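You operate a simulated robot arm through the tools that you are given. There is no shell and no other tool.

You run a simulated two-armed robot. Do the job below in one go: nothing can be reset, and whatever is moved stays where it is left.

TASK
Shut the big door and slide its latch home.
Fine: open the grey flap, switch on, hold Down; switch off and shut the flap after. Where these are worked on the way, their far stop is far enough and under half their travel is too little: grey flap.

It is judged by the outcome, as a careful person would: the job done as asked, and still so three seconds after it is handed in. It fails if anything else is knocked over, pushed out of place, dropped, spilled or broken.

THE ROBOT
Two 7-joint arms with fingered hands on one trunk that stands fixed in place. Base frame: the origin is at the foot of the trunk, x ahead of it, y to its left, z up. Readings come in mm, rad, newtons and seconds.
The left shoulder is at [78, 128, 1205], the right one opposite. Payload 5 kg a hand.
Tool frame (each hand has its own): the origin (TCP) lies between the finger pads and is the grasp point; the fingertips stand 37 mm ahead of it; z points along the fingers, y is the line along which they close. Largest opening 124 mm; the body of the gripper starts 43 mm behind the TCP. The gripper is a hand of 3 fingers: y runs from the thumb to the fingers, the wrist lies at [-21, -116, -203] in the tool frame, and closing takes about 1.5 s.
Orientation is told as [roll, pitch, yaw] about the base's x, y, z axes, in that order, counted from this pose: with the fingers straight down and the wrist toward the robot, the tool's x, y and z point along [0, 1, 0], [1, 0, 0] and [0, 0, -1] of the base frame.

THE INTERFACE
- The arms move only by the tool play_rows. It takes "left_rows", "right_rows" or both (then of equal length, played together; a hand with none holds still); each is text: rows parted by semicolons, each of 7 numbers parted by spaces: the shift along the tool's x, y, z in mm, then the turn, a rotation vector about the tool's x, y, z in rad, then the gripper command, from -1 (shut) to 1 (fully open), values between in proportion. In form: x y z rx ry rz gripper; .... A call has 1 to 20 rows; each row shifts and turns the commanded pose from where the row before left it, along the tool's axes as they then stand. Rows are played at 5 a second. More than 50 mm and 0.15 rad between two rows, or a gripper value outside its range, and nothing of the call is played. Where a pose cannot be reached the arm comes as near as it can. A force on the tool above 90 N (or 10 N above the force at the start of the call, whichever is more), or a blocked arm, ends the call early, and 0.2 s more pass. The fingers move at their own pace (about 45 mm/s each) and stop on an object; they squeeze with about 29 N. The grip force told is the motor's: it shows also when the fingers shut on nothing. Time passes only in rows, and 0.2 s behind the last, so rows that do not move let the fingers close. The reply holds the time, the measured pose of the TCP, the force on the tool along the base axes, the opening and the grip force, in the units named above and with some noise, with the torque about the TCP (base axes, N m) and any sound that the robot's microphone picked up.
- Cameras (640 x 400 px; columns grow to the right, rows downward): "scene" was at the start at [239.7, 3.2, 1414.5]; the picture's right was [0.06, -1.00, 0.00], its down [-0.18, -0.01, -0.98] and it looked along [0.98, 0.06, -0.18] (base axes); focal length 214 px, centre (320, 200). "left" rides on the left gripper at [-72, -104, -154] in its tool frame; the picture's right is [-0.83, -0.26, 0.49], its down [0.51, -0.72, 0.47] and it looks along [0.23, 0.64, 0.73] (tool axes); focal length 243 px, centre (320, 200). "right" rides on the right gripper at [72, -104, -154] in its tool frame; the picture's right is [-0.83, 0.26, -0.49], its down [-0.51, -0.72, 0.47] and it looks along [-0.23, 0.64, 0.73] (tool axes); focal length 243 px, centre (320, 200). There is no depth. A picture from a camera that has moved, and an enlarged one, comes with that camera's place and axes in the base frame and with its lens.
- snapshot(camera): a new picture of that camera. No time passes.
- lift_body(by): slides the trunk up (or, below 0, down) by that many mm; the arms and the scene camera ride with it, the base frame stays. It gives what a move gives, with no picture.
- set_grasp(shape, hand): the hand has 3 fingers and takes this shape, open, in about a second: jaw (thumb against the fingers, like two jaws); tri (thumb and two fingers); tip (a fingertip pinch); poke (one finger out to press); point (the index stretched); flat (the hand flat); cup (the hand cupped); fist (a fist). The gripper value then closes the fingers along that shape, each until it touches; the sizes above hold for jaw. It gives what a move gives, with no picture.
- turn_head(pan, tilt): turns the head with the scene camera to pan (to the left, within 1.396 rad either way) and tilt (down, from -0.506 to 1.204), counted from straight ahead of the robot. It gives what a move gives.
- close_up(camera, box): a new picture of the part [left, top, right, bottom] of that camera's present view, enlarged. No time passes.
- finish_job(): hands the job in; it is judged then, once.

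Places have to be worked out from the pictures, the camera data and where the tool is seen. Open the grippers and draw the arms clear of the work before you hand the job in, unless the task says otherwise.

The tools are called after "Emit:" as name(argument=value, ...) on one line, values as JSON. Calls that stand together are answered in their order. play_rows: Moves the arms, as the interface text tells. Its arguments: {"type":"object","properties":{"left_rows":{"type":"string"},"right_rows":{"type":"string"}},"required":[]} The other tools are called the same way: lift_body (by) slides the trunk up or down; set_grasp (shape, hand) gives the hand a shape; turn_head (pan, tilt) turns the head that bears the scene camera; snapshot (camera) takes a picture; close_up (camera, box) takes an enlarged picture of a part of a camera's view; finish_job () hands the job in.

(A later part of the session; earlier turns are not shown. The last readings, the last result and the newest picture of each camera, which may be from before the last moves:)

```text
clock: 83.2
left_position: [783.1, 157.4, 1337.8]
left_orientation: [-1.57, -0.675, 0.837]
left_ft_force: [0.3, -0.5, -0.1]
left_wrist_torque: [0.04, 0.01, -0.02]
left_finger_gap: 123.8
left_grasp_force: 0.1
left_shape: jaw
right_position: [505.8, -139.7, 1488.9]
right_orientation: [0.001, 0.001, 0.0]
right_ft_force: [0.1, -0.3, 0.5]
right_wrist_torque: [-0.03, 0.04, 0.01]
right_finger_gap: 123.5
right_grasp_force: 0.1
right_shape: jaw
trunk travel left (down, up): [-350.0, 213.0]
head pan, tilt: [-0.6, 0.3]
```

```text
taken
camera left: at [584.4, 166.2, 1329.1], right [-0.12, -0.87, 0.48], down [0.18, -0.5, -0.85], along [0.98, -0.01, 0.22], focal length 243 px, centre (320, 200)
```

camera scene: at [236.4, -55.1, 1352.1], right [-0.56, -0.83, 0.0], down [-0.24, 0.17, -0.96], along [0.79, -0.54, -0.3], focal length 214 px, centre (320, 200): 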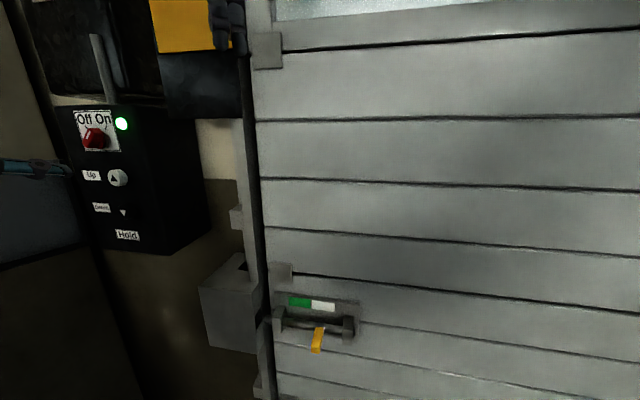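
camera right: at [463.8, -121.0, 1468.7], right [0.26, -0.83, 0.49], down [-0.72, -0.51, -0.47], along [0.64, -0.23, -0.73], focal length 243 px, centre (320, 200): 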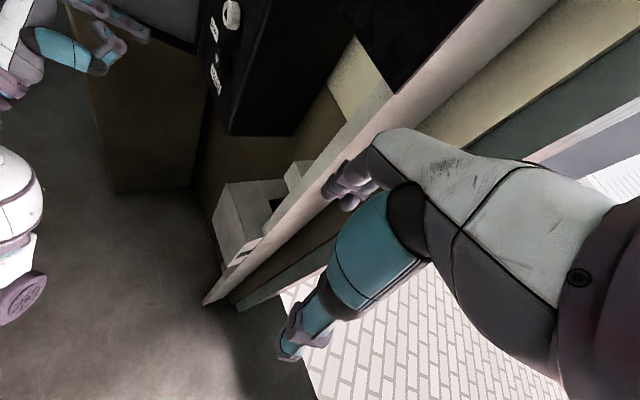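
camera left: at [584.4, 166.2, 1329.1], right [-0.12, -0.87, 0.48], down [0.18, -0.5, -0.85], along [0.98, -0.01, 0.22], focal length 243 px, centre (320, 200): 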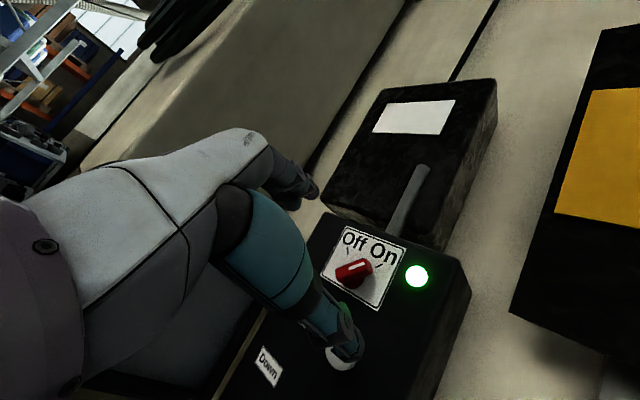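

The door stays down. I shift the left hand back onto the knob axis (31 mm left, 3 up) with half-open fingers and the same roll, and advance to 30 mm short.

Emit:
play_rows(left_rows="8.5 13 0 0 0 0 0;8.5 13.1 0 0 0 0 0;0 0 20 0 0 0 0;0 0 25 0 0 0 0;0 0 25 0 0 0 0;0 0 18 0 0 0 0;0 0 0 0 0 0 0")

Emit:
close_up(camera="left", box=[230, 140, 450, 360])

Emit:
close_up(camera="scene", box=[20, 70, 180, 200])

Emit:
close_up(camera="right", box=[110, 0, 310, 125])

```text
clock: 84.8
left_position: [868.6, 120.9, 1340.0]
left_orientation: [-1.571, -0.674, 0.837]
left_ft_force: [0.4, -0.8, -0.2]
left_wrist_torque: [-0.03, 0.0, 0.03]
left_finger_gap: 62.5
left_grasp_force: 0.0
left_shape: jaw
right_position: [505.9, -138.9, 1488.7]
right_orientation: [0.0, -0.001, 0.0]
right_ft_force: [-0.5, -0.2, 0.1]
right_wrist_torque: [0.01, -0.04, 0.01]
right_finger_gap: 123.7
right_grasp_force: 0.1
right_shape: jaw
trunk travel left (down, up): [-350.0, 213.0]
head pan, tilt: [-0.6, 0.3]
```

```text
1.82 times, centred on (340, 250) of left
camera zoom: at [670.3, 130.5, 1332.3], right [-0.12, -0.87, 0.48], down [0.18, -0.5, -0.85], along [0.98, -0.01, 0.22], focal length 441 px, centre (284, 109)
```

zoom: 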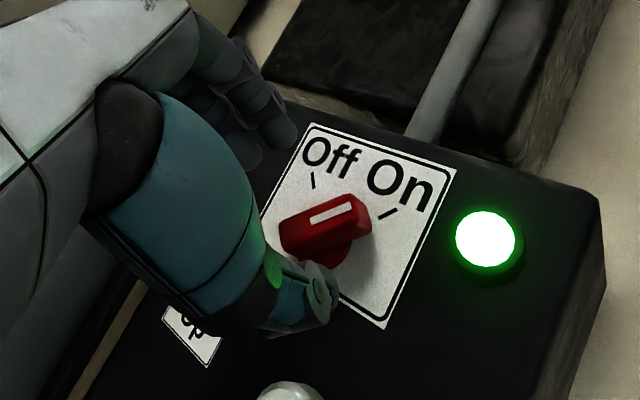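

```text
3.08 times, centred on (100, 135) of scene
camera zoom: at [236.4, -54.6, 1352.2], right [-0.56, -0.83, 0.0], down [-0.24, 0.17, -0.96], along [0.79, -0.54, -0.3], focal length 660 px, centre (997, 400)
```

zoom: 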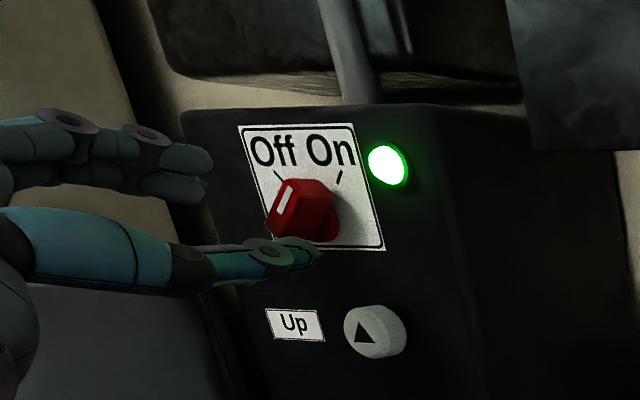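

```text
3.20 times, centred on (210, 62) of right
camera zoom: at [401.8, -64.6, 1643.1], right [0.26, -0.83, 0.49], down [-0.72, -0.51, -0.47], along [0.64, -0.23, -0.73], focal length 776 px, centre (672, 640)
```

zoom: 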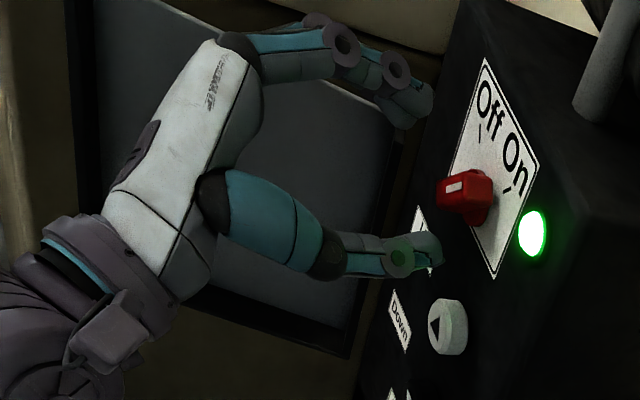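

The knob sits between thumb (lower right) and fingers (upper left). I advance 29 mm and close.

Emit:
play_rows(left_rows="0 0 10 0 0 0 0;0 0 10 0 0 0 0;0 0 7 0 0 0 0;0 0 0 0 0 0 -0.5;0 0 0 0 0 0 -1;0 0 0 0 0 0 -1;0 0 0 0 0 0 -1;0 0 0 0 0 0 -1")

Emit:
close_up(camera="left", box=[230, 140, 450, 360])

Emit:
close_up(camera="scene", box=[20, 70, 180, 200])

```text
clock: 86.5
left_position: [889.4, 102.1, 1340.0]
left_orientation: [-1.569, -0.675, 0.837]
left_ft_force: [1.4, -1.0, 0.2]
left_wrist_torque: [-0.01, -0.05, 0.04]
left_finger_gap: 13.6
left_grasp_force: 28.7
left_shape: jaw
right_position: [505.2, -138.8, 1488.9]
right_orientation: [0.001, 0.001, 0.0]
right_ft_force: [0.1, 0.1, -0.2]
right_wrist_torque: [-0.01, -0.01, -0.01]
right_finger_gap: 123.8
right_grasp_force: 0.1
right_shape: jaw
trunk travel left (down, up): [-350.0, 213.0]
head pan, tilt: [-0.6, 0.3]
```

```text
1.82 times, centred on (340, 250) of left
camera zoom: at [691.1, 111.9, 1331.8], right [-0.12, -0.87, 0.48], down [0.18, -0.5, -0.85], along [0.98, -0.01, 0.22], focal length 441 px, centre (284, 109)
```

zoom: 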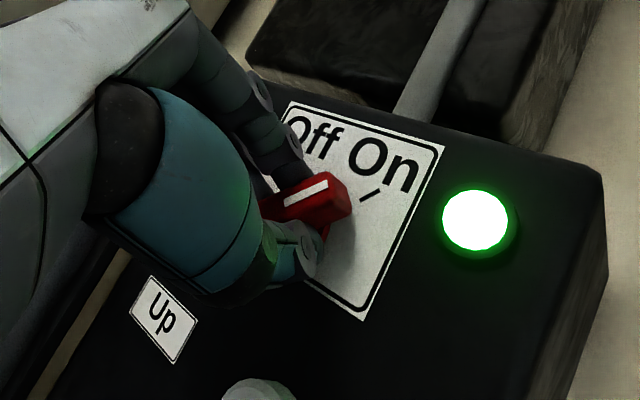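

```text
3.08 times, centred on (100, 135) of scene
camera zoom: at [236.6, -55.3, 1352.1], right [-0.56, -0.83, 0.0], down [-0.24, 0.17, -0.96], along [0.79, -0.54, -0.3], focal length 660 px, centre (997, 400)
```

zoom: 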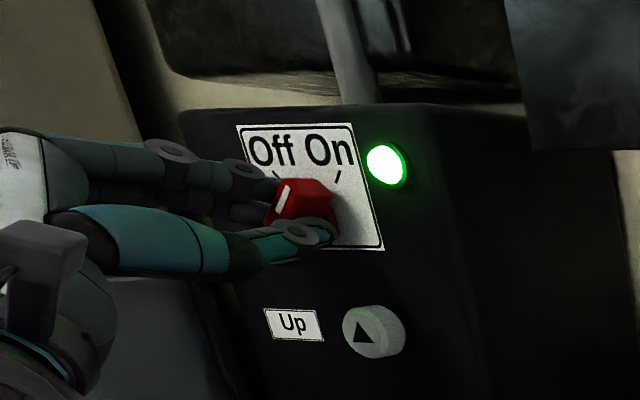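

Gripped. I turn it back counter‑clockwise by 1.4 rad to Off.

Emit:
play_rows(left_rows="0 0 0 0 0 -0.13 -1;0 0 0 0 0 -0.13 -1;0 0 0 0 0 -0.13 -1;0 0 0 0 0 -0.13 -1;0 0 0 0 0 -0.13 -1;0 0 0 0 0 -0.13 -1;0 0 0 0 0 -0.13 -1;0 0 0 0 0 -0.13 -1;0 0 0 0 0 -0.13 -1;0 0 0 0 0 -0.13 -1;0 0 0 0 0 -0.1 -1;0 0 0 0 0 0 -1")

Emit:
close_up(camera="left", box=[230, 140, 450, 360])

Emit:
close_up(camera="scene", box=[20, 70, 180, 200])

```text
clock: 89.2
left_position: [891.3, 103.9, 1337.1]
left_orientation: [-1.567, 0.73, 0.84]
left_ft_force: [-4.6, 5.0, -24.3]
left_wrist_torque: [0.65, 0.56, 0.03]
left_finger_gap: 13.6
left_grasp_force: 28.7
left_shape: jaw
right_position: [508.2, -137.8, 1488.3]
right_orientation: [-0.001, 0.001, 0.0]
right_ft_force: [-0.6, 0.6, -0.5]
right_wrist_torque: [0.0, 0.01, 0.03]
right_finger_gap: 123.7
right_grasp_force: 0.1
right_shape: jaw
trunk travel left (down, up): [-350.0, 213.0]
head pan, tilt: [-0.6, 0.3]
```

```text
1.82 times, centred on (340, 250) of left
camera zoom: at [758.6, 185.5, 1461.4], right [0.61, -0.06, 0.79], down [-0.24, -0.97, 0.1], along [0.76, -0.25, -0.6], focal length 441 px, centre (284, 109)
```

zoom: 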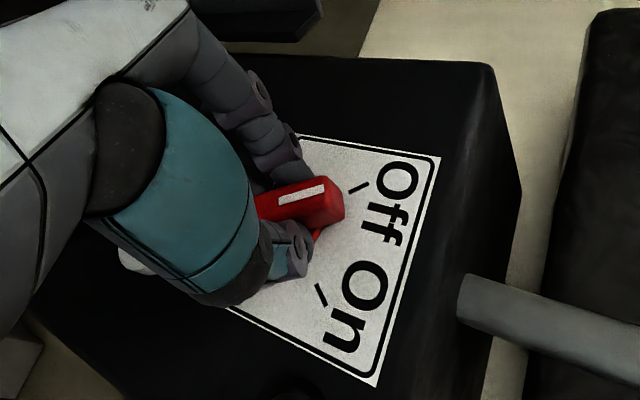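

```text
3.08 times, centred on (100, 135) of scene
camera zoom: at [238.9, -53.9, 1351.6], right [-0.56, -0.83, 0.0], down [-0.25, 0.17, -0.95], along [0.79, -0.54, -0.3], focal length 660 px, centre (997, 400)
```

zoom: 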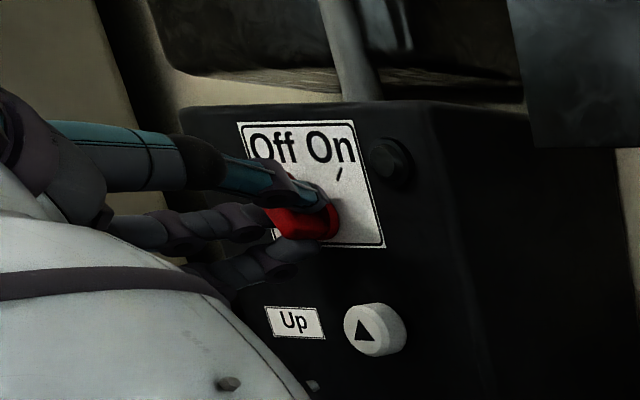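

The lamp is off. I give the last bit to the original angle, then open and retreat.

Emit:
play_rows(left_rows="0 0 0 0 0 -0.06 -1;0 0 0 0 0 0 -1;0 0 0 0 0 0 -0.5;0 0 0 0 0 0 0;0 0 0 0 0 0 0;0 0 0 0 0 0 0;0 0 -10 0 0 0 0;0 0 -20 0 0 0 0;0 0 -30 0 0 0 0;0 0 -40 0 0 0 0;0 0 -40 0 0 0 0")

Emit:
turn_head(pan=0.0, tilt=0.2)

Emit:
snapshot(camera="scene")

Emit:
close_up(camera="scene", box=[200, 110, 360, 270])

Emit:
close_up(camera="right", box=[0, 0, 310, 200])

```text
clock: 91.5
left_position: [786.3, 195.3, 1338.5]
left_orientation: [-1.575, 0.782, 0.836]
left_ft_force: [0.1, -0.1, -0.4]
left_wrist_torque: [0.01, -0.01, -0.01]
left_finger_gap: 61.4
left_grasp_force: 0.1
left_shape: jaw
left hand out of reach, approached as far as the arm can: row 11
right_position: [505.6, -138.2, 1488.9]
right_orientation: [-0.001, -0.002, -0.001]
right_ft_force: [0.9, -0.3, 0.8]
right_wrist_torque: [0.01, -0.04, 0.0]
right_finger_gap: 124.0
right_grasp_force: 0.1
right_shape: jaw
trunk travel left (down, up): [-350.0, 213.0]
head pan, tilt: [-0.6, 0.3]
```

```text
clock: 92.5
left_position: [787.6, 194.7, 1338.5]
left_orientation: [-1.572, 0.783, 0.838]
left_ft_force: [-1.0, 0.1, 0.0]
left_wrist_torque: [-0.02, 0.01, 0.01]
left_finger_gap: 61.3
left_grasp_force: 0.0
left_shape: jaw
right_position: [505.0, -139.6, 1489.0]
right_orientation: [0.0, 0.001, 0.0]
right_ft_force: [0.1, 0.6, 1.2]
right_wrist_torque: [-0.03, 0.02, -0.02]
right_finger_gap: 123.6
right_grasp_force: 0.0
right_shape: jaw
trunk travel left (down, up): [-350.0, 213.0]
head pan, tilt: [0.0, 0.201]
```

```text
taken
camera scene: at [252.5, -2.3, 1361.4], right [0.0, -1.0, 0.0], down [-0.2, 0.0, -0.98], along [0.98, 0.0, -0.2], focal length 214 px, centre (320, 200)
```

scene: 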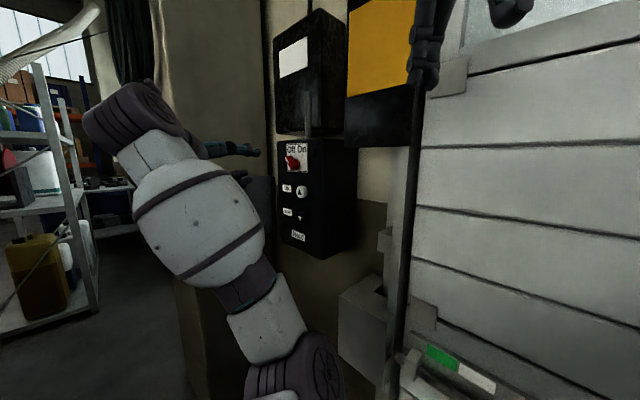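

```text
2.50 times, centred on (280, 190) of scene
camera zoom: at [252.5, -2.3, 1361.4], right [0.0, -1.0, 0.0], down [-0.2, 0.0, -0.98], along [0.98, 0.0, -0.2], focal length 536 px, centre (420, 225)
```

zoom: 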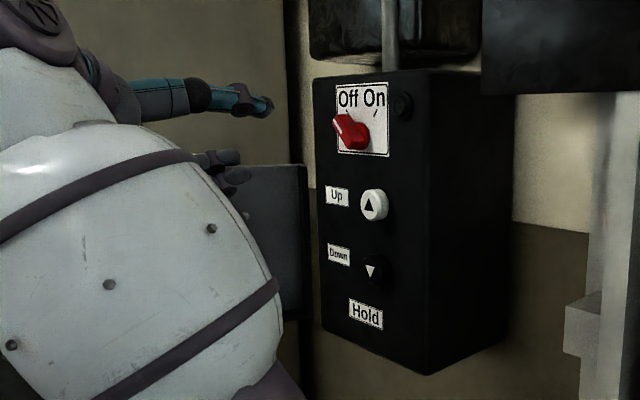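

```text
2.00 times, centred on (155, 100) of right
camera zoom: at [401.9, -65.0, 1643.1], right [0.26, -0.83, 0.49], down [-0.72, -0.51, -0.47], along [0.64, -0.23, -0.73], focal length 485 px, centre (650, 400)
```

zoom: 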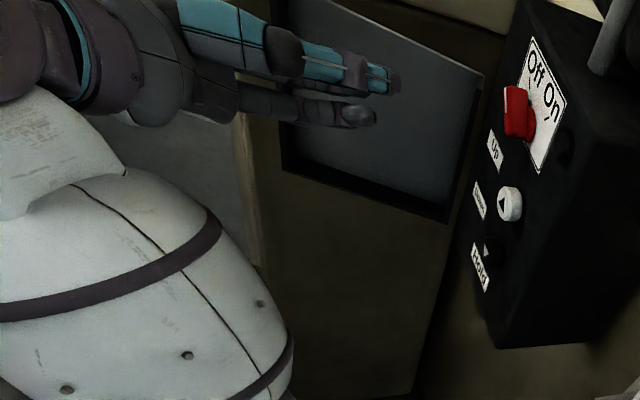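

Switch is Off and lamp dark. Next I shut the flap: I roll the left hand upright again, back away and swing round to the flap's free end, to straddle its rim and carry it round.

Emit:
play_rows(left_rows="0 0 0 0 0 0.131 0.45;0 0 0 0 0 0.131 0.45;0 0 0 0 0 0.131 0.45;0 0 0 0 0 0.131 0.45;0 0 0 0 0 0.131 0.45;0 0 0 0 0 0.131 0.45;0 10 -25 0 0 0 0.45;0 15 -25 0 0 0 0.45;0 25 -25 0 0 0 0.45;0 25 -25 0 0 0 0.45;0 25 0 0.05 0 0 0.45;0 25 0 0.05 0 0 0.45;0 25 0 0.05 0 0 0.45;0 25 0 0.05 0 0 0.45;0 25 0 0.05 0 0 0.45;0 25 0 0.05 0 0 0.45;0 0 0 0.05 0 0 0.45")

Emit:
snapshot(camera="left")

Emit:
snapshot(camera="scene")

```text
clock: 96.2
left_position: [876.3, 415.6, 1337.6]
left_orientation: [-1.57, 0.0, 0.488]
left_ft_force: [-0.3, -1.0, 0.0]
left_wrist_torque: [-0.03, 0.03, 0.0]
left_finger_gap: 89.6
left_grasp_force: 0.2
left_shape: jaw
right_position: [505.6, -139.1, 1489.1]
right_orientation: [0.001, 0.001, 0.0]
right_ft_force: [0.4, -0.3, 0.5]
right_wrist_torque: [-0.05, -0.01, 0.0]
right_finger_gap: 123.5
right_grasp_force: 0.1
right_shape: jaw
trunk travel left (down, up): [-350.0, 213.0]
head pan, tilt: [0.0, 0.201]
```

```text
taken
camera left: at [713.1, 503.1, 1410.5], right [0.0, -0.56, 0.83], down [-0.42, -0.75, -0.51], along [0.91, -0.35, -0.23], focal length 243 px, centre (320, 200)
```

left: 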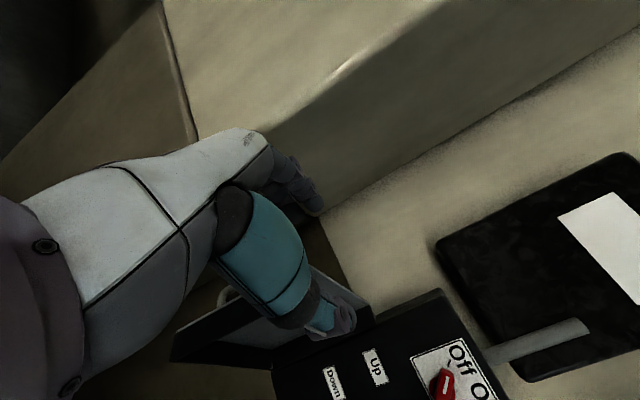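

```text
taken
camera scene: at [252.6, -2.5, 1361.4], right [0.0, -1.0, 0.0], down [-0.2, 0.0, -0.98], along [0.98, 0.0, -0.2], focal length 214 px, centre (320, 200)
```

scene: 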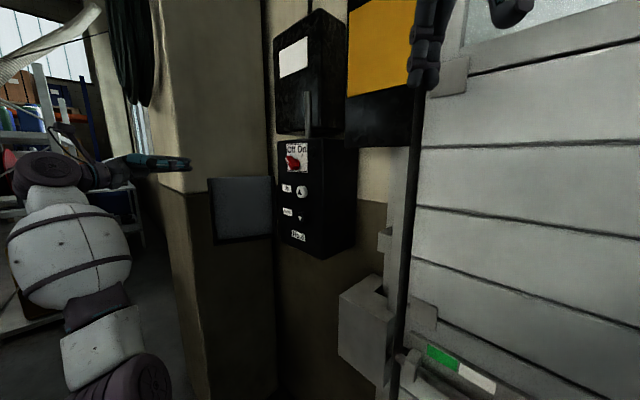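

The lid's end matches my model near (911,338). I lower the hand by 143 mm to mid-flap height, 60 mm off its end.

Emit:
play_rows(left_rows="36 0 0 0 0 0 0.45;36 0 0 0 0 0 0.45;36 0 0 0 0 0 0.45;35 0 0 0 0 0 0.45;0 0 0 0 0 0 0.45")

Emit:
snapshot(camera="left")

Emit:
close_up(camera="scene", box=[120, 130, 320, 270])

Emit:
close_up(camera="right", box=[0, 0, 250, 160])

```text
clock: 97.3
left_position: [875.0, 415.5, 1195.7]
left_orientation: [-1.569, -0.003, 0.489]
left_ft_force: [0.4, -0.6, -0.1]
left_wrist_torque: [0.02, -0.01, -0.02]
left_finger_gap: 89.4
left_grasp_force: 0.1
left_shape: jaw
right_position: [504.5, -140.3, 1488.0]
right_orientation: [0.002, 0.0, -0.001]
right_ft_force: [0.2, 0.0, -0.4]
right_wrist_torque: [0.01, -0.02, 0.0]
right_finger_gap: 123.8
right_grasp_force: 0.1
right_shape: jaw
trunk travel left (down, up): [-350.0, 213.0]
head pan, tilt: [0.0, 0.201]
```

```text
taken
camera left: at [712.5, 502.4, 1267.9], right [0.0, -0.56, 0.83], down [-0.42, -0.75, -0.51], along [0.91, -0.35, -0.23], focal length 243 px, centre (320, 200)
```

left: 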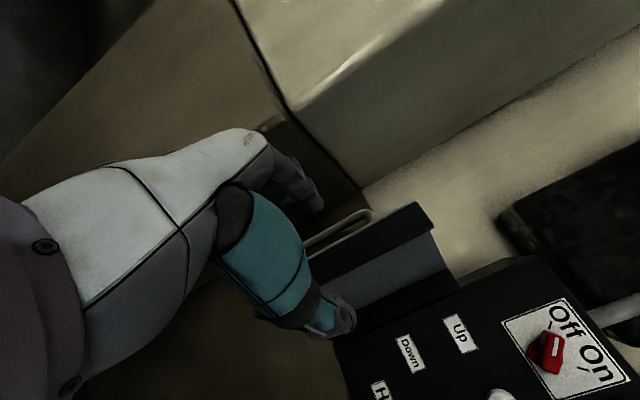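

```text
2.86 times, centred on (220, 200) of scene
camera zoom: at [252.3, -3.1, 1361.5], right [0.0, -1.0, 0.0], down [-0.2, 0.0, -0.98], along [0.98, 0.0, -0.2], focal length 613 px, centre (606, 200)
```

zoom: 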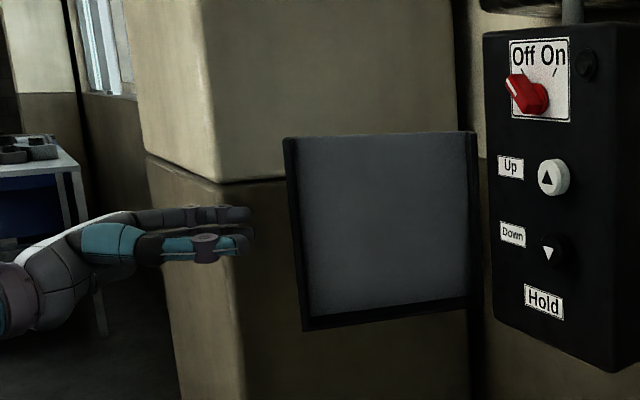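

```text
2.50 times, centred on (125, 80) of right
camera zoom: at [401.5, -66.1, 1643.2], right [0.26, -0.83, 0.49], down [-0.72, -0.51, -0.47], along [0.64, -0.23, -0.73], focal length 606 px, centre (808, 500)
```

zoom: 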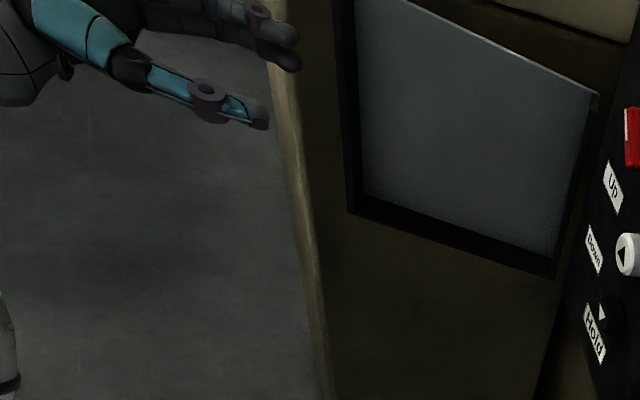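

Thumb is on the lid's inner side and the fingers on its outer side. I advance 45 mm and check.

Emit:
play_rows(left_rows="0 0 15 0 0 0 0.45;0 0 15 0 0 0 0.45;0 0 15 0 0 0 0.45")

Emit:
snapshot(camera="left")

Emit:
close_up(camera="scene", box=[120, 130, 320, 270])

Emit:
close_up(camera="right", box=[0, 0, 250, 160])

```text
clock: 98.2
left_position: [898.2, 375.5, 1194.6]
left_orientation: [-1.571, 0.0, 0.489]
left_ft_force: [1.0, 0.3, -0.1]
left_wrist_torque: [-0.01, 0.04, -0.01]
left_finger_gap: 89.7
left_grasp_force: 0.1
left_shape: jaw
right_position: [505.0, -139.4, 1489.7]
right_orientation: [0.0, 0.0, 0.0]
right_ft_force: [0.7, -1.1, 0.0]
right_wrist_torque: [0.02, -0.02, 0.02]
right_finger_gap: 123.7
right_grasp_force: 0.0
right_shape: jaw
trunk travel left (down, up): [-350.0, 213.0]
head pan, tilt: [0.0, 0.201]
```

```text
taken
camera left: at [734.9, 463.3, 1268.0], right [0.0, -0.56, 0.83], down [-0.42, -0.75, -0.51], along [0.91, -0.35, -0.23], focal length 243 px, centre (320, 200)
```

left: 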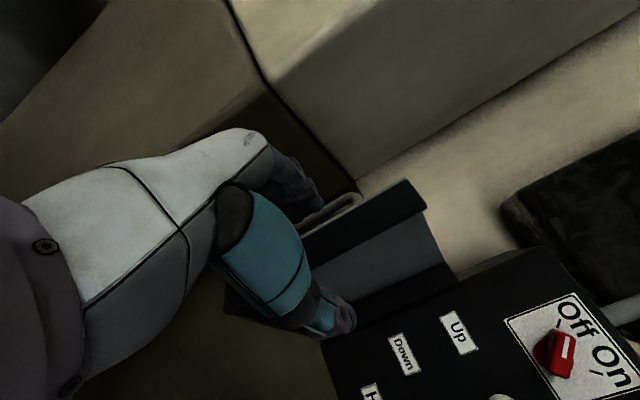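

```text
2.86 times, centred on (220, 200) of scene
camera zoom: at [252.8, -2.4, 1361.4], right [0.0, -1.0, 0.0], down [-0.2, 0.0, -0.98], along [0.98, 0.0, -0.2], focal length 613 px, centre (606, 200)
```

zoom: 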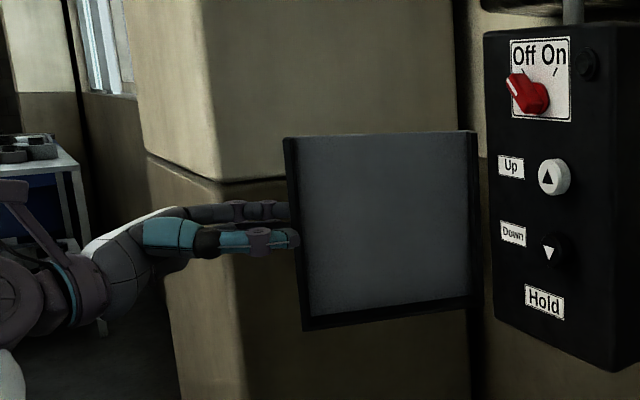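

```text
2.50 times, centred on (125, 80) of right
camera zoom: at [402.2, -65.3, 1643.0], right [0.26, -0.83, 0.49], down [-0.72, -0.51, -0.47], along [0.64, -0.23, -0.73], focal length 606 px, centre (808, 500)
```

zoom: 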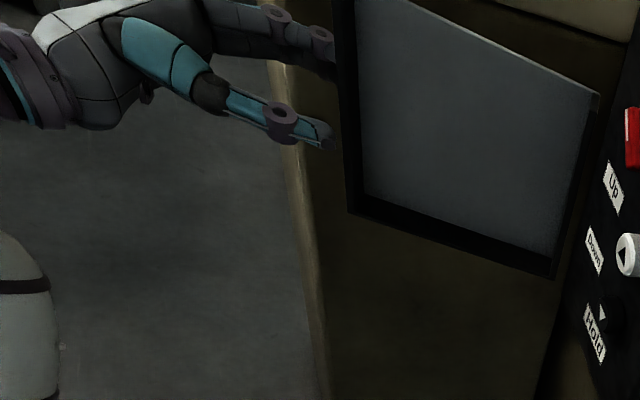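

Fingers are going behind the lid, thumb in front, no force. I advance 18 mm more, then begin swinging the lid shut along its arc with the hand turning with it.

Emit:
play_rows(left_rows="0 0 10 0 0 0 0.45;0 0 8 0 0 0 0.45;0 -15 0 0 0 0 0.45;0 -12 0 0 0 0 0.45")

Emit:
close_up(camera="scene", box=[120, 130, 320, 270])

Emit:
snapshot(camera="left")

```text
clock: 99.2
left_position: [882.4, 348.4, 1195.7]
left_orientation: [-1.571, 0.0, 0.487]
left_ft_force: [-0.2, -0.2, -0.3]
left_wrist_torque: [0.0, 0.0, 0.02]
left_finger_gap: 89.8
left_grasp_force: 0.2
left_shape: jaw
right_position: [505.6, -139.3, 1488.8]
right_orientation: [0.001, 0.0, 0.001]
right_ft_force: [0.3, 0.3, -0.2]
right_wrist_torque: [0.0, -0.02, 0.02]
right_finger_gap: 123.7
right_grasp_force: 0.1
right_shape: jaw
trunk travel left (down, up): [-350.0, 213.0]
head pan, tilt: [0.0, 0.201]
```

```text
2.86 times, centred on (220, 200) of scene
camera zoom: at [252.6, -2.6, 1361.4], right [0.0, -1.0, 0.0], down [-0.2, 0.0, -0.98], along [0.98, 0.0, -0.2], focal length 613 px, centre (606, 200)
```

zoom: 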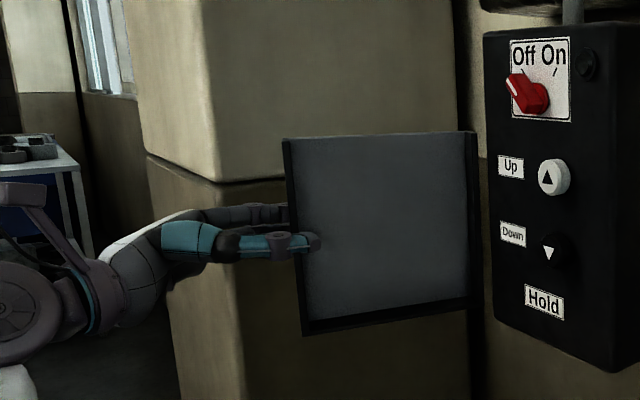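

```text
taken
camera left: at [718.7, 434.6, 1268.3], right [0.0, -0.56, 0.83], down [-0.42, -0.75, -0.51], along [0.91, -0.35, -0.23], focal length 243 px, centre (320, 200)
```

left: 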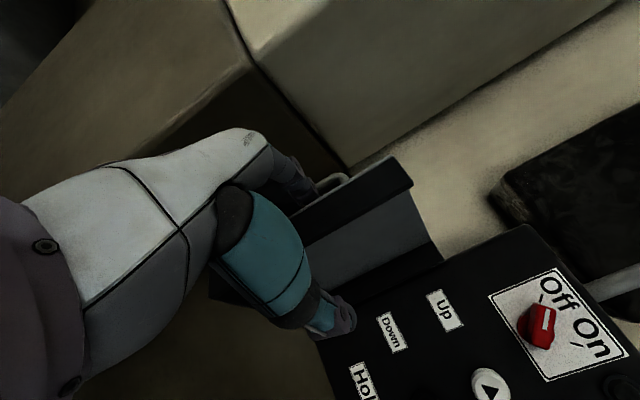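

No contact force yet. I swing the hand about the hinge, 5° per row, for 30°.

Emit:
play_rows(left_rows="0 -19.9 0.5 -0.0873 0 0 0.45;0 -19.9 0.5 -0.0873 0 0 0.45;0 -19.9 0.5 -0.0873 0 0 0.45;0 -19.9 0.5 -0.0873 0 0 0.45;0 -19.9 0.5 -0.0873 0 0 0.45;0 -19.9 0.5 -0.0873 0 0 0.45")

Emit:
close_up(camera="scene", box=[120, 130, 320, 270])

Emit:
snapshot(camera="left")

Emit:
close_up(camera="right", box=[0, 0, 250, 160])

```text
clock: 100.5
left_position: [793.8, 266.0, 1196.1]
left_orientation: [-1.571, -0.002, 1.013]
left_ft_force: [-0.4, 0.0, -0.3]
left_wrist_torque: [0.01, 0.01, 0.05]
left_finger_gap: 89.7
left_grasp_force: 0.0
left_shape: jaw
right_position: [504.6, -141.5, 1488.6]
right_orientation: [0.003, 0.0, 0.0]
right_ft_force: [-0.4, -0.5, -0.2]
right_wrist_torque: [0.04, 0.01, -0.02]
right_finger_gap: 123.6
right_grasp_force: 0.1
right_shape: jaw
trunk travel left (down, up): [-350.0, 213.0]
head pan, tilt: [0.0, 0.201]
```

```text
2.86 times, centred on (220, 200) of scene
camera zoom: at [252.3, -3.9, 1361.5], right [0.0, -1.0, 0.0], down [-0.2, 0.0, -0.98], along [0.98, 0.0, -0.2], focal length 613 px, centre (606, 200)
```

zoom: 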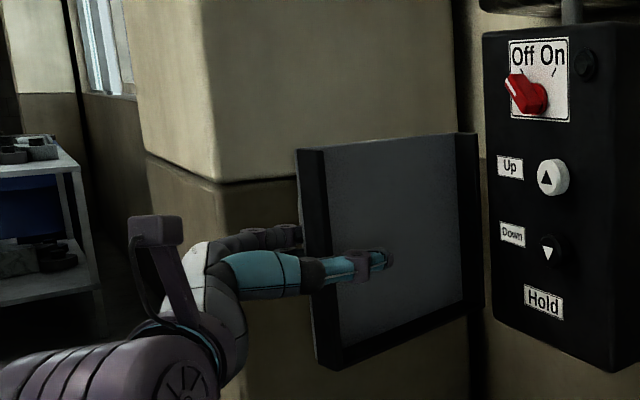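

```text
taken
camera left: at [609.7, 260.5, 1268.8], right [0.28, -0.48, 0.83], down [0.02, -0.86, -0.51], along [0.96, 0.16, -0.23], focal length 243 px, centre (320, 200)
```

left: 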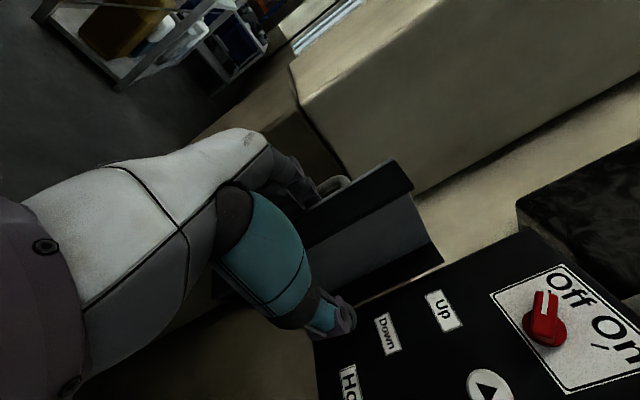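

```text
2.50 times, centred on (125, 80) of right
camera zoom: at [401.7, -67.3, 1643.1], right [0.26, -0.83, 0.49], down [-0.72, -0.51, -0.47], along [0.64, -0.23, -0.73], focal length 606 px, centre (808, 500)
```

zoom: 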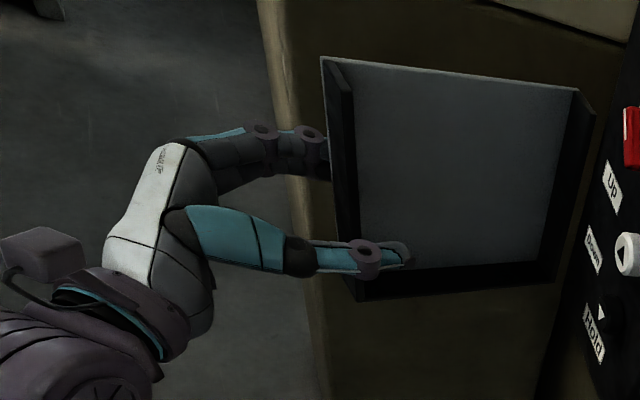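

The lid follows. I continue another 35°.

Emit:
play_rows(left_rows="0 -19.9 0.5 -0.0873 0 0 0.45;0 -19.9 0.5 -0.0873 0 0 0.45;0 -19.9 0.5 -0.0873 0 0 0.45;0 -19.9 0.5 -0.0873 0 0 0.45;0 -19.9 0.5 -0.0873 0 0 0.45;0 -19.9 0.5 -0.0873 0 0 0.45;0 -19.9 0.5 -0.0873 0 0 0.45")

Emit:
close_up(camera="scene", box=[160, 130, 360, 270])

Emit:
snapshot(camera="left")

Emit:
close_up(camera="right", box=[0, 0, 250, 160])

```text
clock: 102.2
left_position: [758.2, 136.2, 1195.5]
left_orientation: [-1.572, -0.002, 1.624]
left_ft_force: [-0.8, -0.7, 0.1]
left_wrist_torque: [0.0, 0.01, 0.03]
left_finger_gap: 89.7
left_grasp_force: 0.1
left_shape: jaw
right_position: [505.4, -139.6, 1488.8]
right_orientation: [0.001, 0.002, -0.001]
right_ft_force: [-0.2, -1.4, 1.0]
right_wrist_torque: [0.04, 0.02, -0.04]
right_finger_gap: 123.8
right_grasp_force: 0.1
right_shape: jaw
trunk travel left (down, up): [-350.0, 213.0]
head pan, tilt: [0.0, 0.201]
```

```text
2.86 times, centred on (260, 200) of scene
camera zoom: at [252.9, -3.0, 1361.3], right [0.0, -1.0, 0.0], down [-0.2, 0.0, -0.98], along [0.98, 0.0, -0.2], focal length 613 px, centre (491, 200)
```

zoom: 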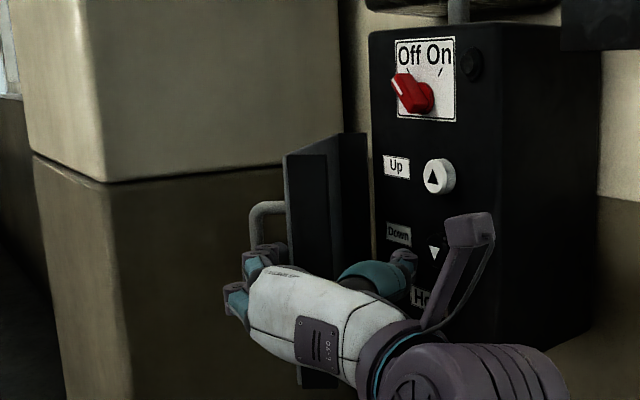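

```text
taken
camera left: at [611.0, 23.4, 1267.5], right [0.51, -0.24, 0.83], down [0.51, -0.69, -0.51], along [0.7, 0.68, -0.23], focal length 243 px, centre (320, 200)
```

left: 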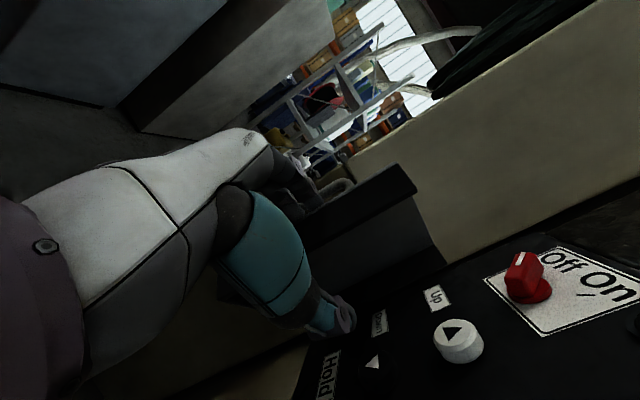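

```text
2.50 times, centred on (125, 80) of right
camera zoom: at [402.4, -66.0, 1642.9], right [0.26, -0.83, 0.49], down [-0.72, -0.51, -0.47], along [0.64, -0.23, -0.73], focal length 606 px, centre (808, 500)
```

zoom: 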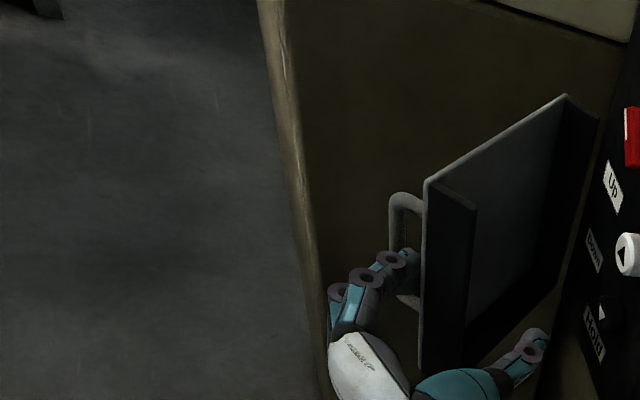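

The lid is about 45–50° open now. I back the hand out along its axis, move it left clear of the lid, and turn it to face the wall again with the fingers closing.

Emit:
play_rows(left_rows="0 0 -15 0 0 0 0.45;0 0 -20 0 0 0 0.45;0 0 -20 0 0 0 0.45;0 0 -10 0 0 0 0.45;0 35 0 0 0 0 0.45;0 40 0 0 0 0 0;0 40 0 0 0 0 -0.5;0 40 0 0 0 0 -1")

Emit:
snapshot(camera="scene")

Emit:
close_up(camera="right", box=[0, 0, 250, 160])

```text
clock: 104.0
left_position: [685.8, 289.8, 1194.4]
left_orientation: [-1.57, -0.001, 1.623]
left_ft_force: [0.3, 0.2, -0.8]
left_wrist_torque: [-0.02, 0.02, -0.03]
left_finger_gap: 23.4
left_grasp_force: 0.0
left_shape: jaw
right_position: [505.5, -137.1, 1489.9]
right_orientation: [0.001, -0.001, 0.001]
right_ft_force: [-0.9, 0.2, 0.1]
right_wrist_torque: [-0.05, 0.02, -0.01]
right_finger_gap: 123.6
right_grasp_force: 0.2
right_shape: jaw
trunk travel left (down, up): [-350.0, 213.0]
head pan, tilt: [0.0, 0.201]
```

```text
taken
camera scene: at [252.8, -1.3, 1361.3], right [0.0, -1.0, 0.0], down [-0.2, 0.0, -0.98], along [0.98, 0.0, -0.2], focal length 214 px, centre (320, 200)
```

scene: 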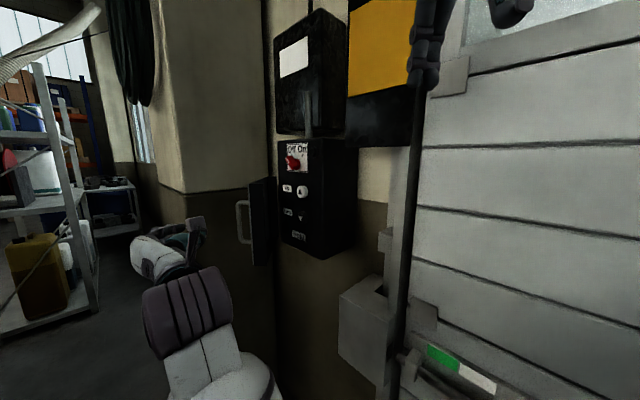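

```text
2.50 times, centred on (125, 80) of right
camera zoom: at [402.2, -63.8, 1643.0], right [0.26, -0.83, 0.49], down [-0.72, -0.51, -0.47], along [0.64, -0.23, -0.73], focal length 606 px, centre (808, 500)
```

zoom: 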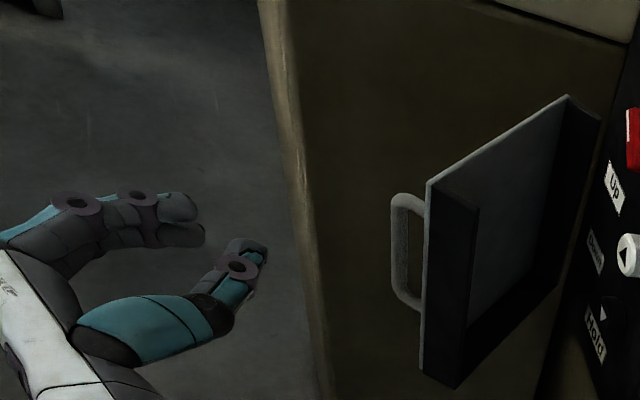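

The lid now lies about parallel to x with the handle on my left side. I turn the closed hand to point at its outer face (heading −90°) and move beside it, left of the handle.

Emit:
play_rows(left_rows="0 0 0 0.148 0 0 -1;0 0 0 0.148 0 0 -1;0 0 0 0.148 0 0 -1;0 0 0 0.148 0 0 -1;0 0 0 0.148 0 0 -1;0 0 0 0.148 0 0 -1;0 0 0 0.148 0 0 -1;0 0 0 0.148 0 0 -1;0 0 0 0.148 0 0 -1;0 0 0 0.148 0 0 -1;0 0 0 0.148 0 0 -1;0 46 -8 0 0 0 -1;0 46 -8 0 0 0 -1;0 46 -8 0 0 0 -1;0 46 -8 0 0 0 -1;0 0 0 0 0 0 -1")

Emit:
snapshot(camera="left")

Emit:
close_up(camera="scene", box=[120, 130, 320, 270])

Emit:
close_up(camera="right", box=[0, 0, 250, 160])

```text
clock: 107.3
left_position: [867.6, 319.3, 1196.5]
left_orientation: [-1.572, 0.0, -0.004]
left_ft_force: [-0.5, -0.5, -0.2]
left_wrist_torque: [0.03, 0.02, 0.02]
left_finger_gap: 0.0
left_grasp_force: 29.6
left_shape: jaw
right_position: [504.3, -139.1, 1488.6]
right_orientation: [0.0, -0.002, -0.001]
right_ft_force: [-0.2, 0.3, 0.2]
right_wrist_torque: [0.02, 0.01, -0.04]
right_finger_gap: 123.9
right_grasp_force: 0.0
right_shape: jaw
trunk travel left (down, up): [-350.0, 213.0]
head pan, tilt: [0.0, 0.201]
```

```text
taken
camera left: at [765.7, 473.7, 1268.9], right [-0.27, -0.49, 0.83], down [-0.72, -0.47, -0.51], along [0.64, -0.73, -0.23], focal length 243 px, centre (320, 200)
```

left: 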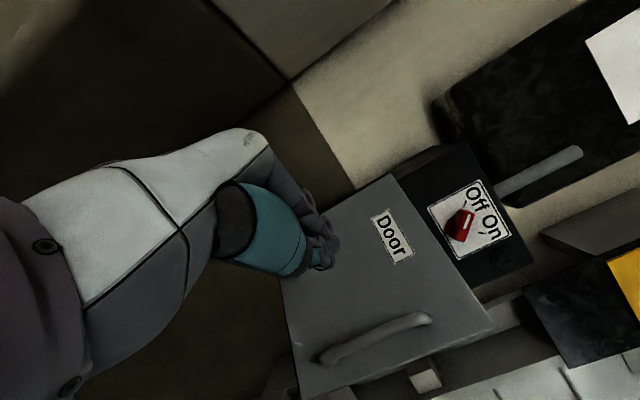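

```text
2.86 times, centred on (220, 200) of scene
camera zoom: at [251.9, -2.2, 1361.6], right [0.0, -1.0, 0.0], down [-0.2, 0.0, -0.98], along [0.98, 0.0, -0.2], focal length 613 px, centre (606, 200)
```

zoom: 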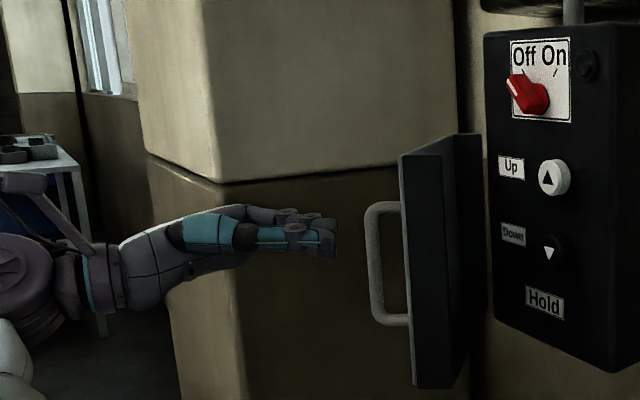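

```text
2.50 times, centred on (125, 80) of right
camera zoom: at [400.9, -65.1, 1643.3], right [0.26, -0.83, 0.49], down [-0.72, -0.51, -0.47], along [0.64, -0.23, -0.73], focal length 606 px, centre (808, 500)
```

zoom: 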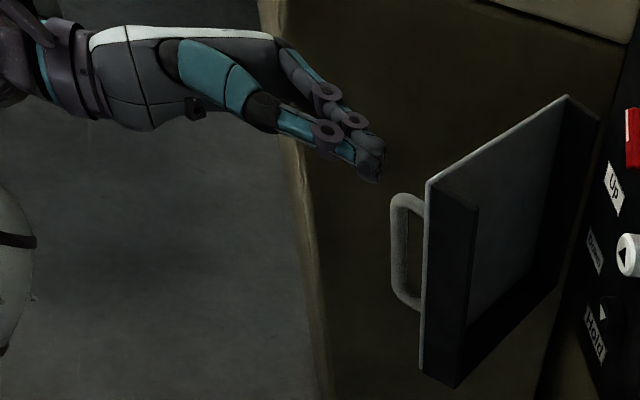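

Aligned with the plate left of the handle. I approach to contact and then follow the closing arc, turning the hand with the lid.

Emit:
play_rows(left_rows="0 0 30 0 0 0 -1;0 0 30 0 0 0 -1;0 0 20 0 0 0 -1;0 -9.1 12 -0.105 0 0 -1;0 -9.1 12 -0.105 0 0 -1;0 -9.1 12 -0.105 0 0 -1;0 -9.1 12 -0.105 0 0 -1")

Emit:
snapshot(camera="left")

Emit:
close_up(camera="scene", box=[160, 130, 360, 270])

Emit:
close_up(camera="right", box=[0, 0, 250, 160])

```text
clock: 109.0
left_position: [839.7, 184.8, 1195.5]
left_orientation: [-1.57, 0.001, 0.416]
left_ft_force: [-0.2, -0.6, 0.2]
left_wrist_torque: [0.02, -0.01, 0.0]
left_finger_gap: 0.0
left_grasp_force: 29.1
left_shape: jaw
right_position: [505.0, -140.0, 1488.5]
right_orientation: [0.001, 0.0, -0.001]
right_ft_force: [0.7, -0.3, 0.9]
right_wrist_torque: [0.06, -0.01, -0.01]
right_finger_gap: 123.7
right_grasp_force: 0.0
right_shape: jaw
trunk travel left (down, up): [-350.0, 213.0]
head pan, tilt: [0.0, 0.201]
```

```text
taken
camera left: at [682.9, 284.0, 1267.9], right [-0.04, -0.56, 0.83], down [-0.47, -0.72, -0.51], along [0.88, -0.41, -0.23], focal length 243 px, centre (320, 200)
```

left: 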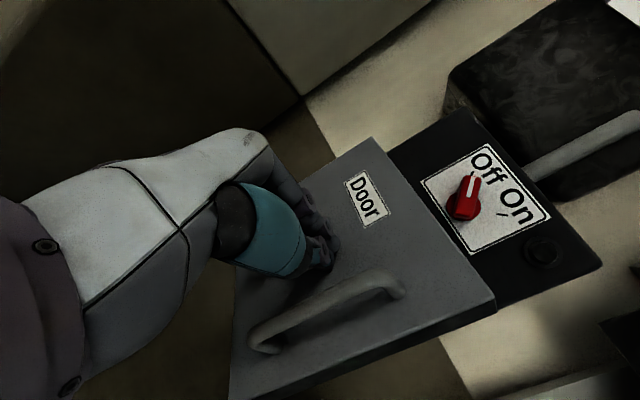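

```text
2.86 times, centred on (260, 200) of scene
camera zoom: at [252.3, -3.3, 1361.5], right [0.0, -1.0, 0.0], down [-0.2, 0.0, -0.98], along [0.98, 0.0, -0.2], focal length 613 px, centre (491, 200)
```

zoom: 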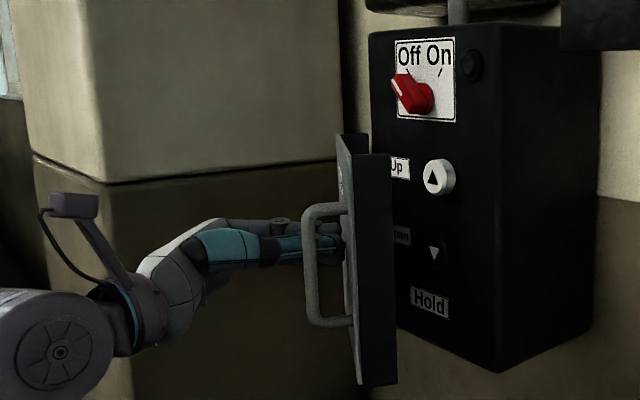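

```text
2.50 times, centred on (125, 80) of right
camera zoom: at [401.5, -66.5, 1643.1], right [0.26, -0.83, 0.49], down [-0.72, -0.51, -0.47], along [0.64, -0.23, -0.73], focal length 606 px, centre (808, 500)
```

zoom: 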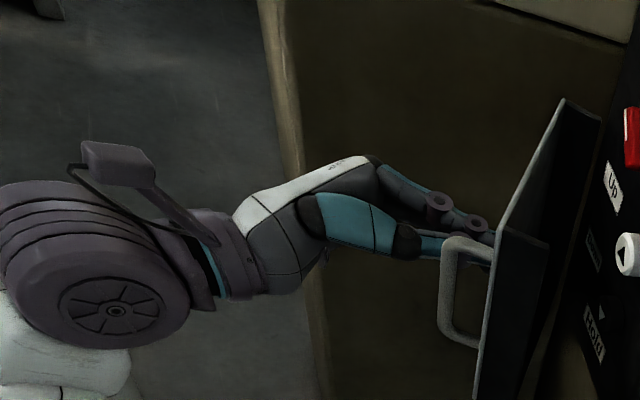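

The lid is following. I continue four rows, then two straight pushes, watching force.

Emit:
play_rows(left_rows="0 -9.1 12 -0.105 0 0 -1;0 -9.1 12 -0.105 0 0 -1;0 -9.1 12 -0.105 0 0 -1;0 -7 12 -0.105 0 0 -1")

Emit:
snapshot(camera="left")

Emit:
close_up(camera="scene", box=[160, 130, 360, 270])

Emit:
close_up(camera="right", box=[60, 0, 310, 160])

```text
clock: 110.0
left_position: [835.5, 126.4, 1196.2]
left_orientation: [-1.569, -0.001, 0.837]
left_ft_force: [-1.1, 0.0, 0.2]
left_wrist_torque: [0.02, 0.03, 0.03]
left_finger_gap: 0.3
left_grasp_force: 29.5
left_shape: jaw
right_position: [505.7, -141.8, 1489.5]
right_orientation: [0.002, 0.0, 0.0]
right_ft_force: [-0.8, -0.9, 0.0]
right_wrist_torque: [0.09, 0.04, -0.03]
right_finger_gap: 123.5
right_grasp_force: 0.0
right_shape: jaw
trunk travel left (down, up): [-350.0, 213.0]
head pan, tilt: [0.0, 0.201]
```

```text
taken
camera left: at [653.4, 152.3, 1267.6], right [0.19, -0.53, 0.83], down [-0.13, -0.85, -0.51], along [0.97, -0.01, -0.23], focal length 243 px, centre (320, 200)
```

left: 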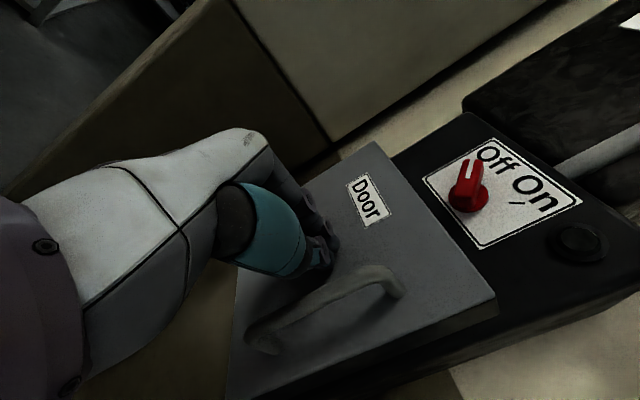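

```text
2.86 times, centred on (260, 200) of scene
camera zoom: at [252.5, -4.5, 1361.4], right [0.0, -1.0, 0.0], down [-0.2, 0.0, -0.98], along [0.98, 0.0, -0.2], focal length 613 px, centre (491, 200)
```

zoom: 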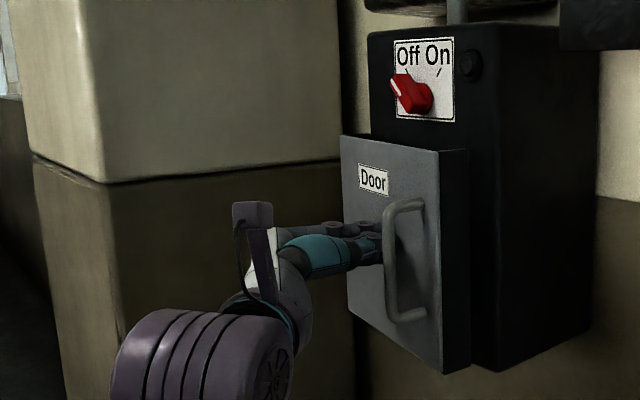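

```text
2.50 times, centred on (185, 80) of right
camera zoom: at [402.0, -68.1, 1643.0], right [0.26, -0.83, 0.49], down [-0.72, -0.51, -0.47], along [0.64, -0.23, -0.73], focal length 606 px, centre (658, 500)
```

zoom: 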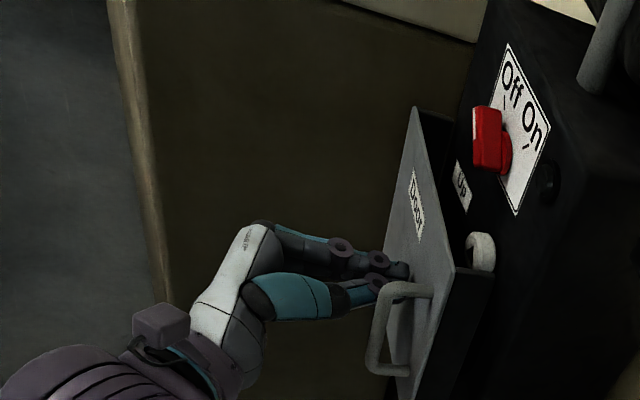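

The lid is about 10° from shut. I push straight toward the wall in small steps until the force rises.

Emit:
play_rows(left_rows="0 -2 8 0 0 0 -1;0 0 7 0 0 0 -1;0 0 6 0 0 0 -1;0 0 4 0 0 0 -1")

Emit:
close_up(camera="scene", box=[160, 130, 360, 270])

Emit:
close_up(camera="right", box=[60, 0, 310, 160])

```text
clock: 111.0
left_position: [850.5, 113.8, 1196.4]
left_orientation: [-1.573, 0.0, 0.838]
left_ft_force: [-28.0, 17.1, -8.4]
left_wrist_torque: [0.24, 0.12, -0.59]
left_finger_gap: 0.3
left_grasp_force: 28.4
left_shape: jaw
right_position: [502.2, -135.7, 1491.0]
right_orientation: [-0.002, -0.004, 0.001]
right_ft_force: [-0.6, 0.3, 0.2]
right_wrist_torque: [0.01, 0.02, -0.02]
right_finger_gap: 123.7
right_grasp_force: 0.0
right_shape: jaw
trunk travel left (down, up): [-350.0, 213.0]
head pan, tilt: [0.0, 0.201]
```

```text
2.86 times, centred on (260, 200) of scene
camera zoom: at [249.0, 0.3, 1362.0], right [0.0, -1.0, 0.0], down [-0.2, 0.0, -0.98], along [0.98, 0.0, -0.2], focal length 613 px, centre (491, 200)
```

zoom: 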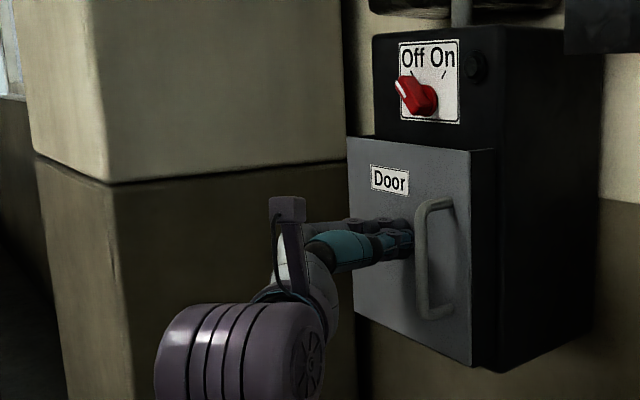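

```text
2.50 times, centred on (185, 80) of right
camera zoom: at [397.6, -61.9, 1644.2], right [0.26, -0.83, 0.49], down [-0.72, -0.51, -0.47], along [0.64, -0.23, -0.73], focal length 606 px, centre (658, 500)
```

zoom: 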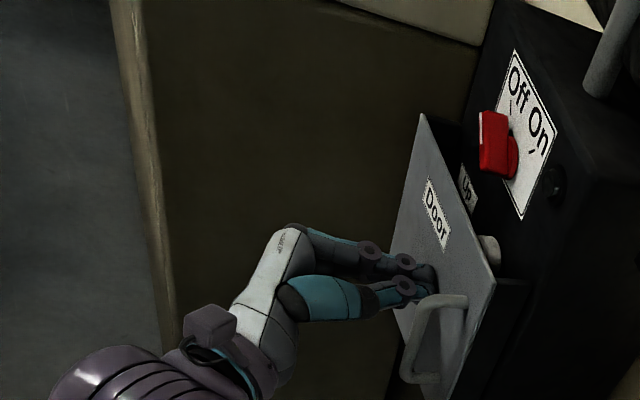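

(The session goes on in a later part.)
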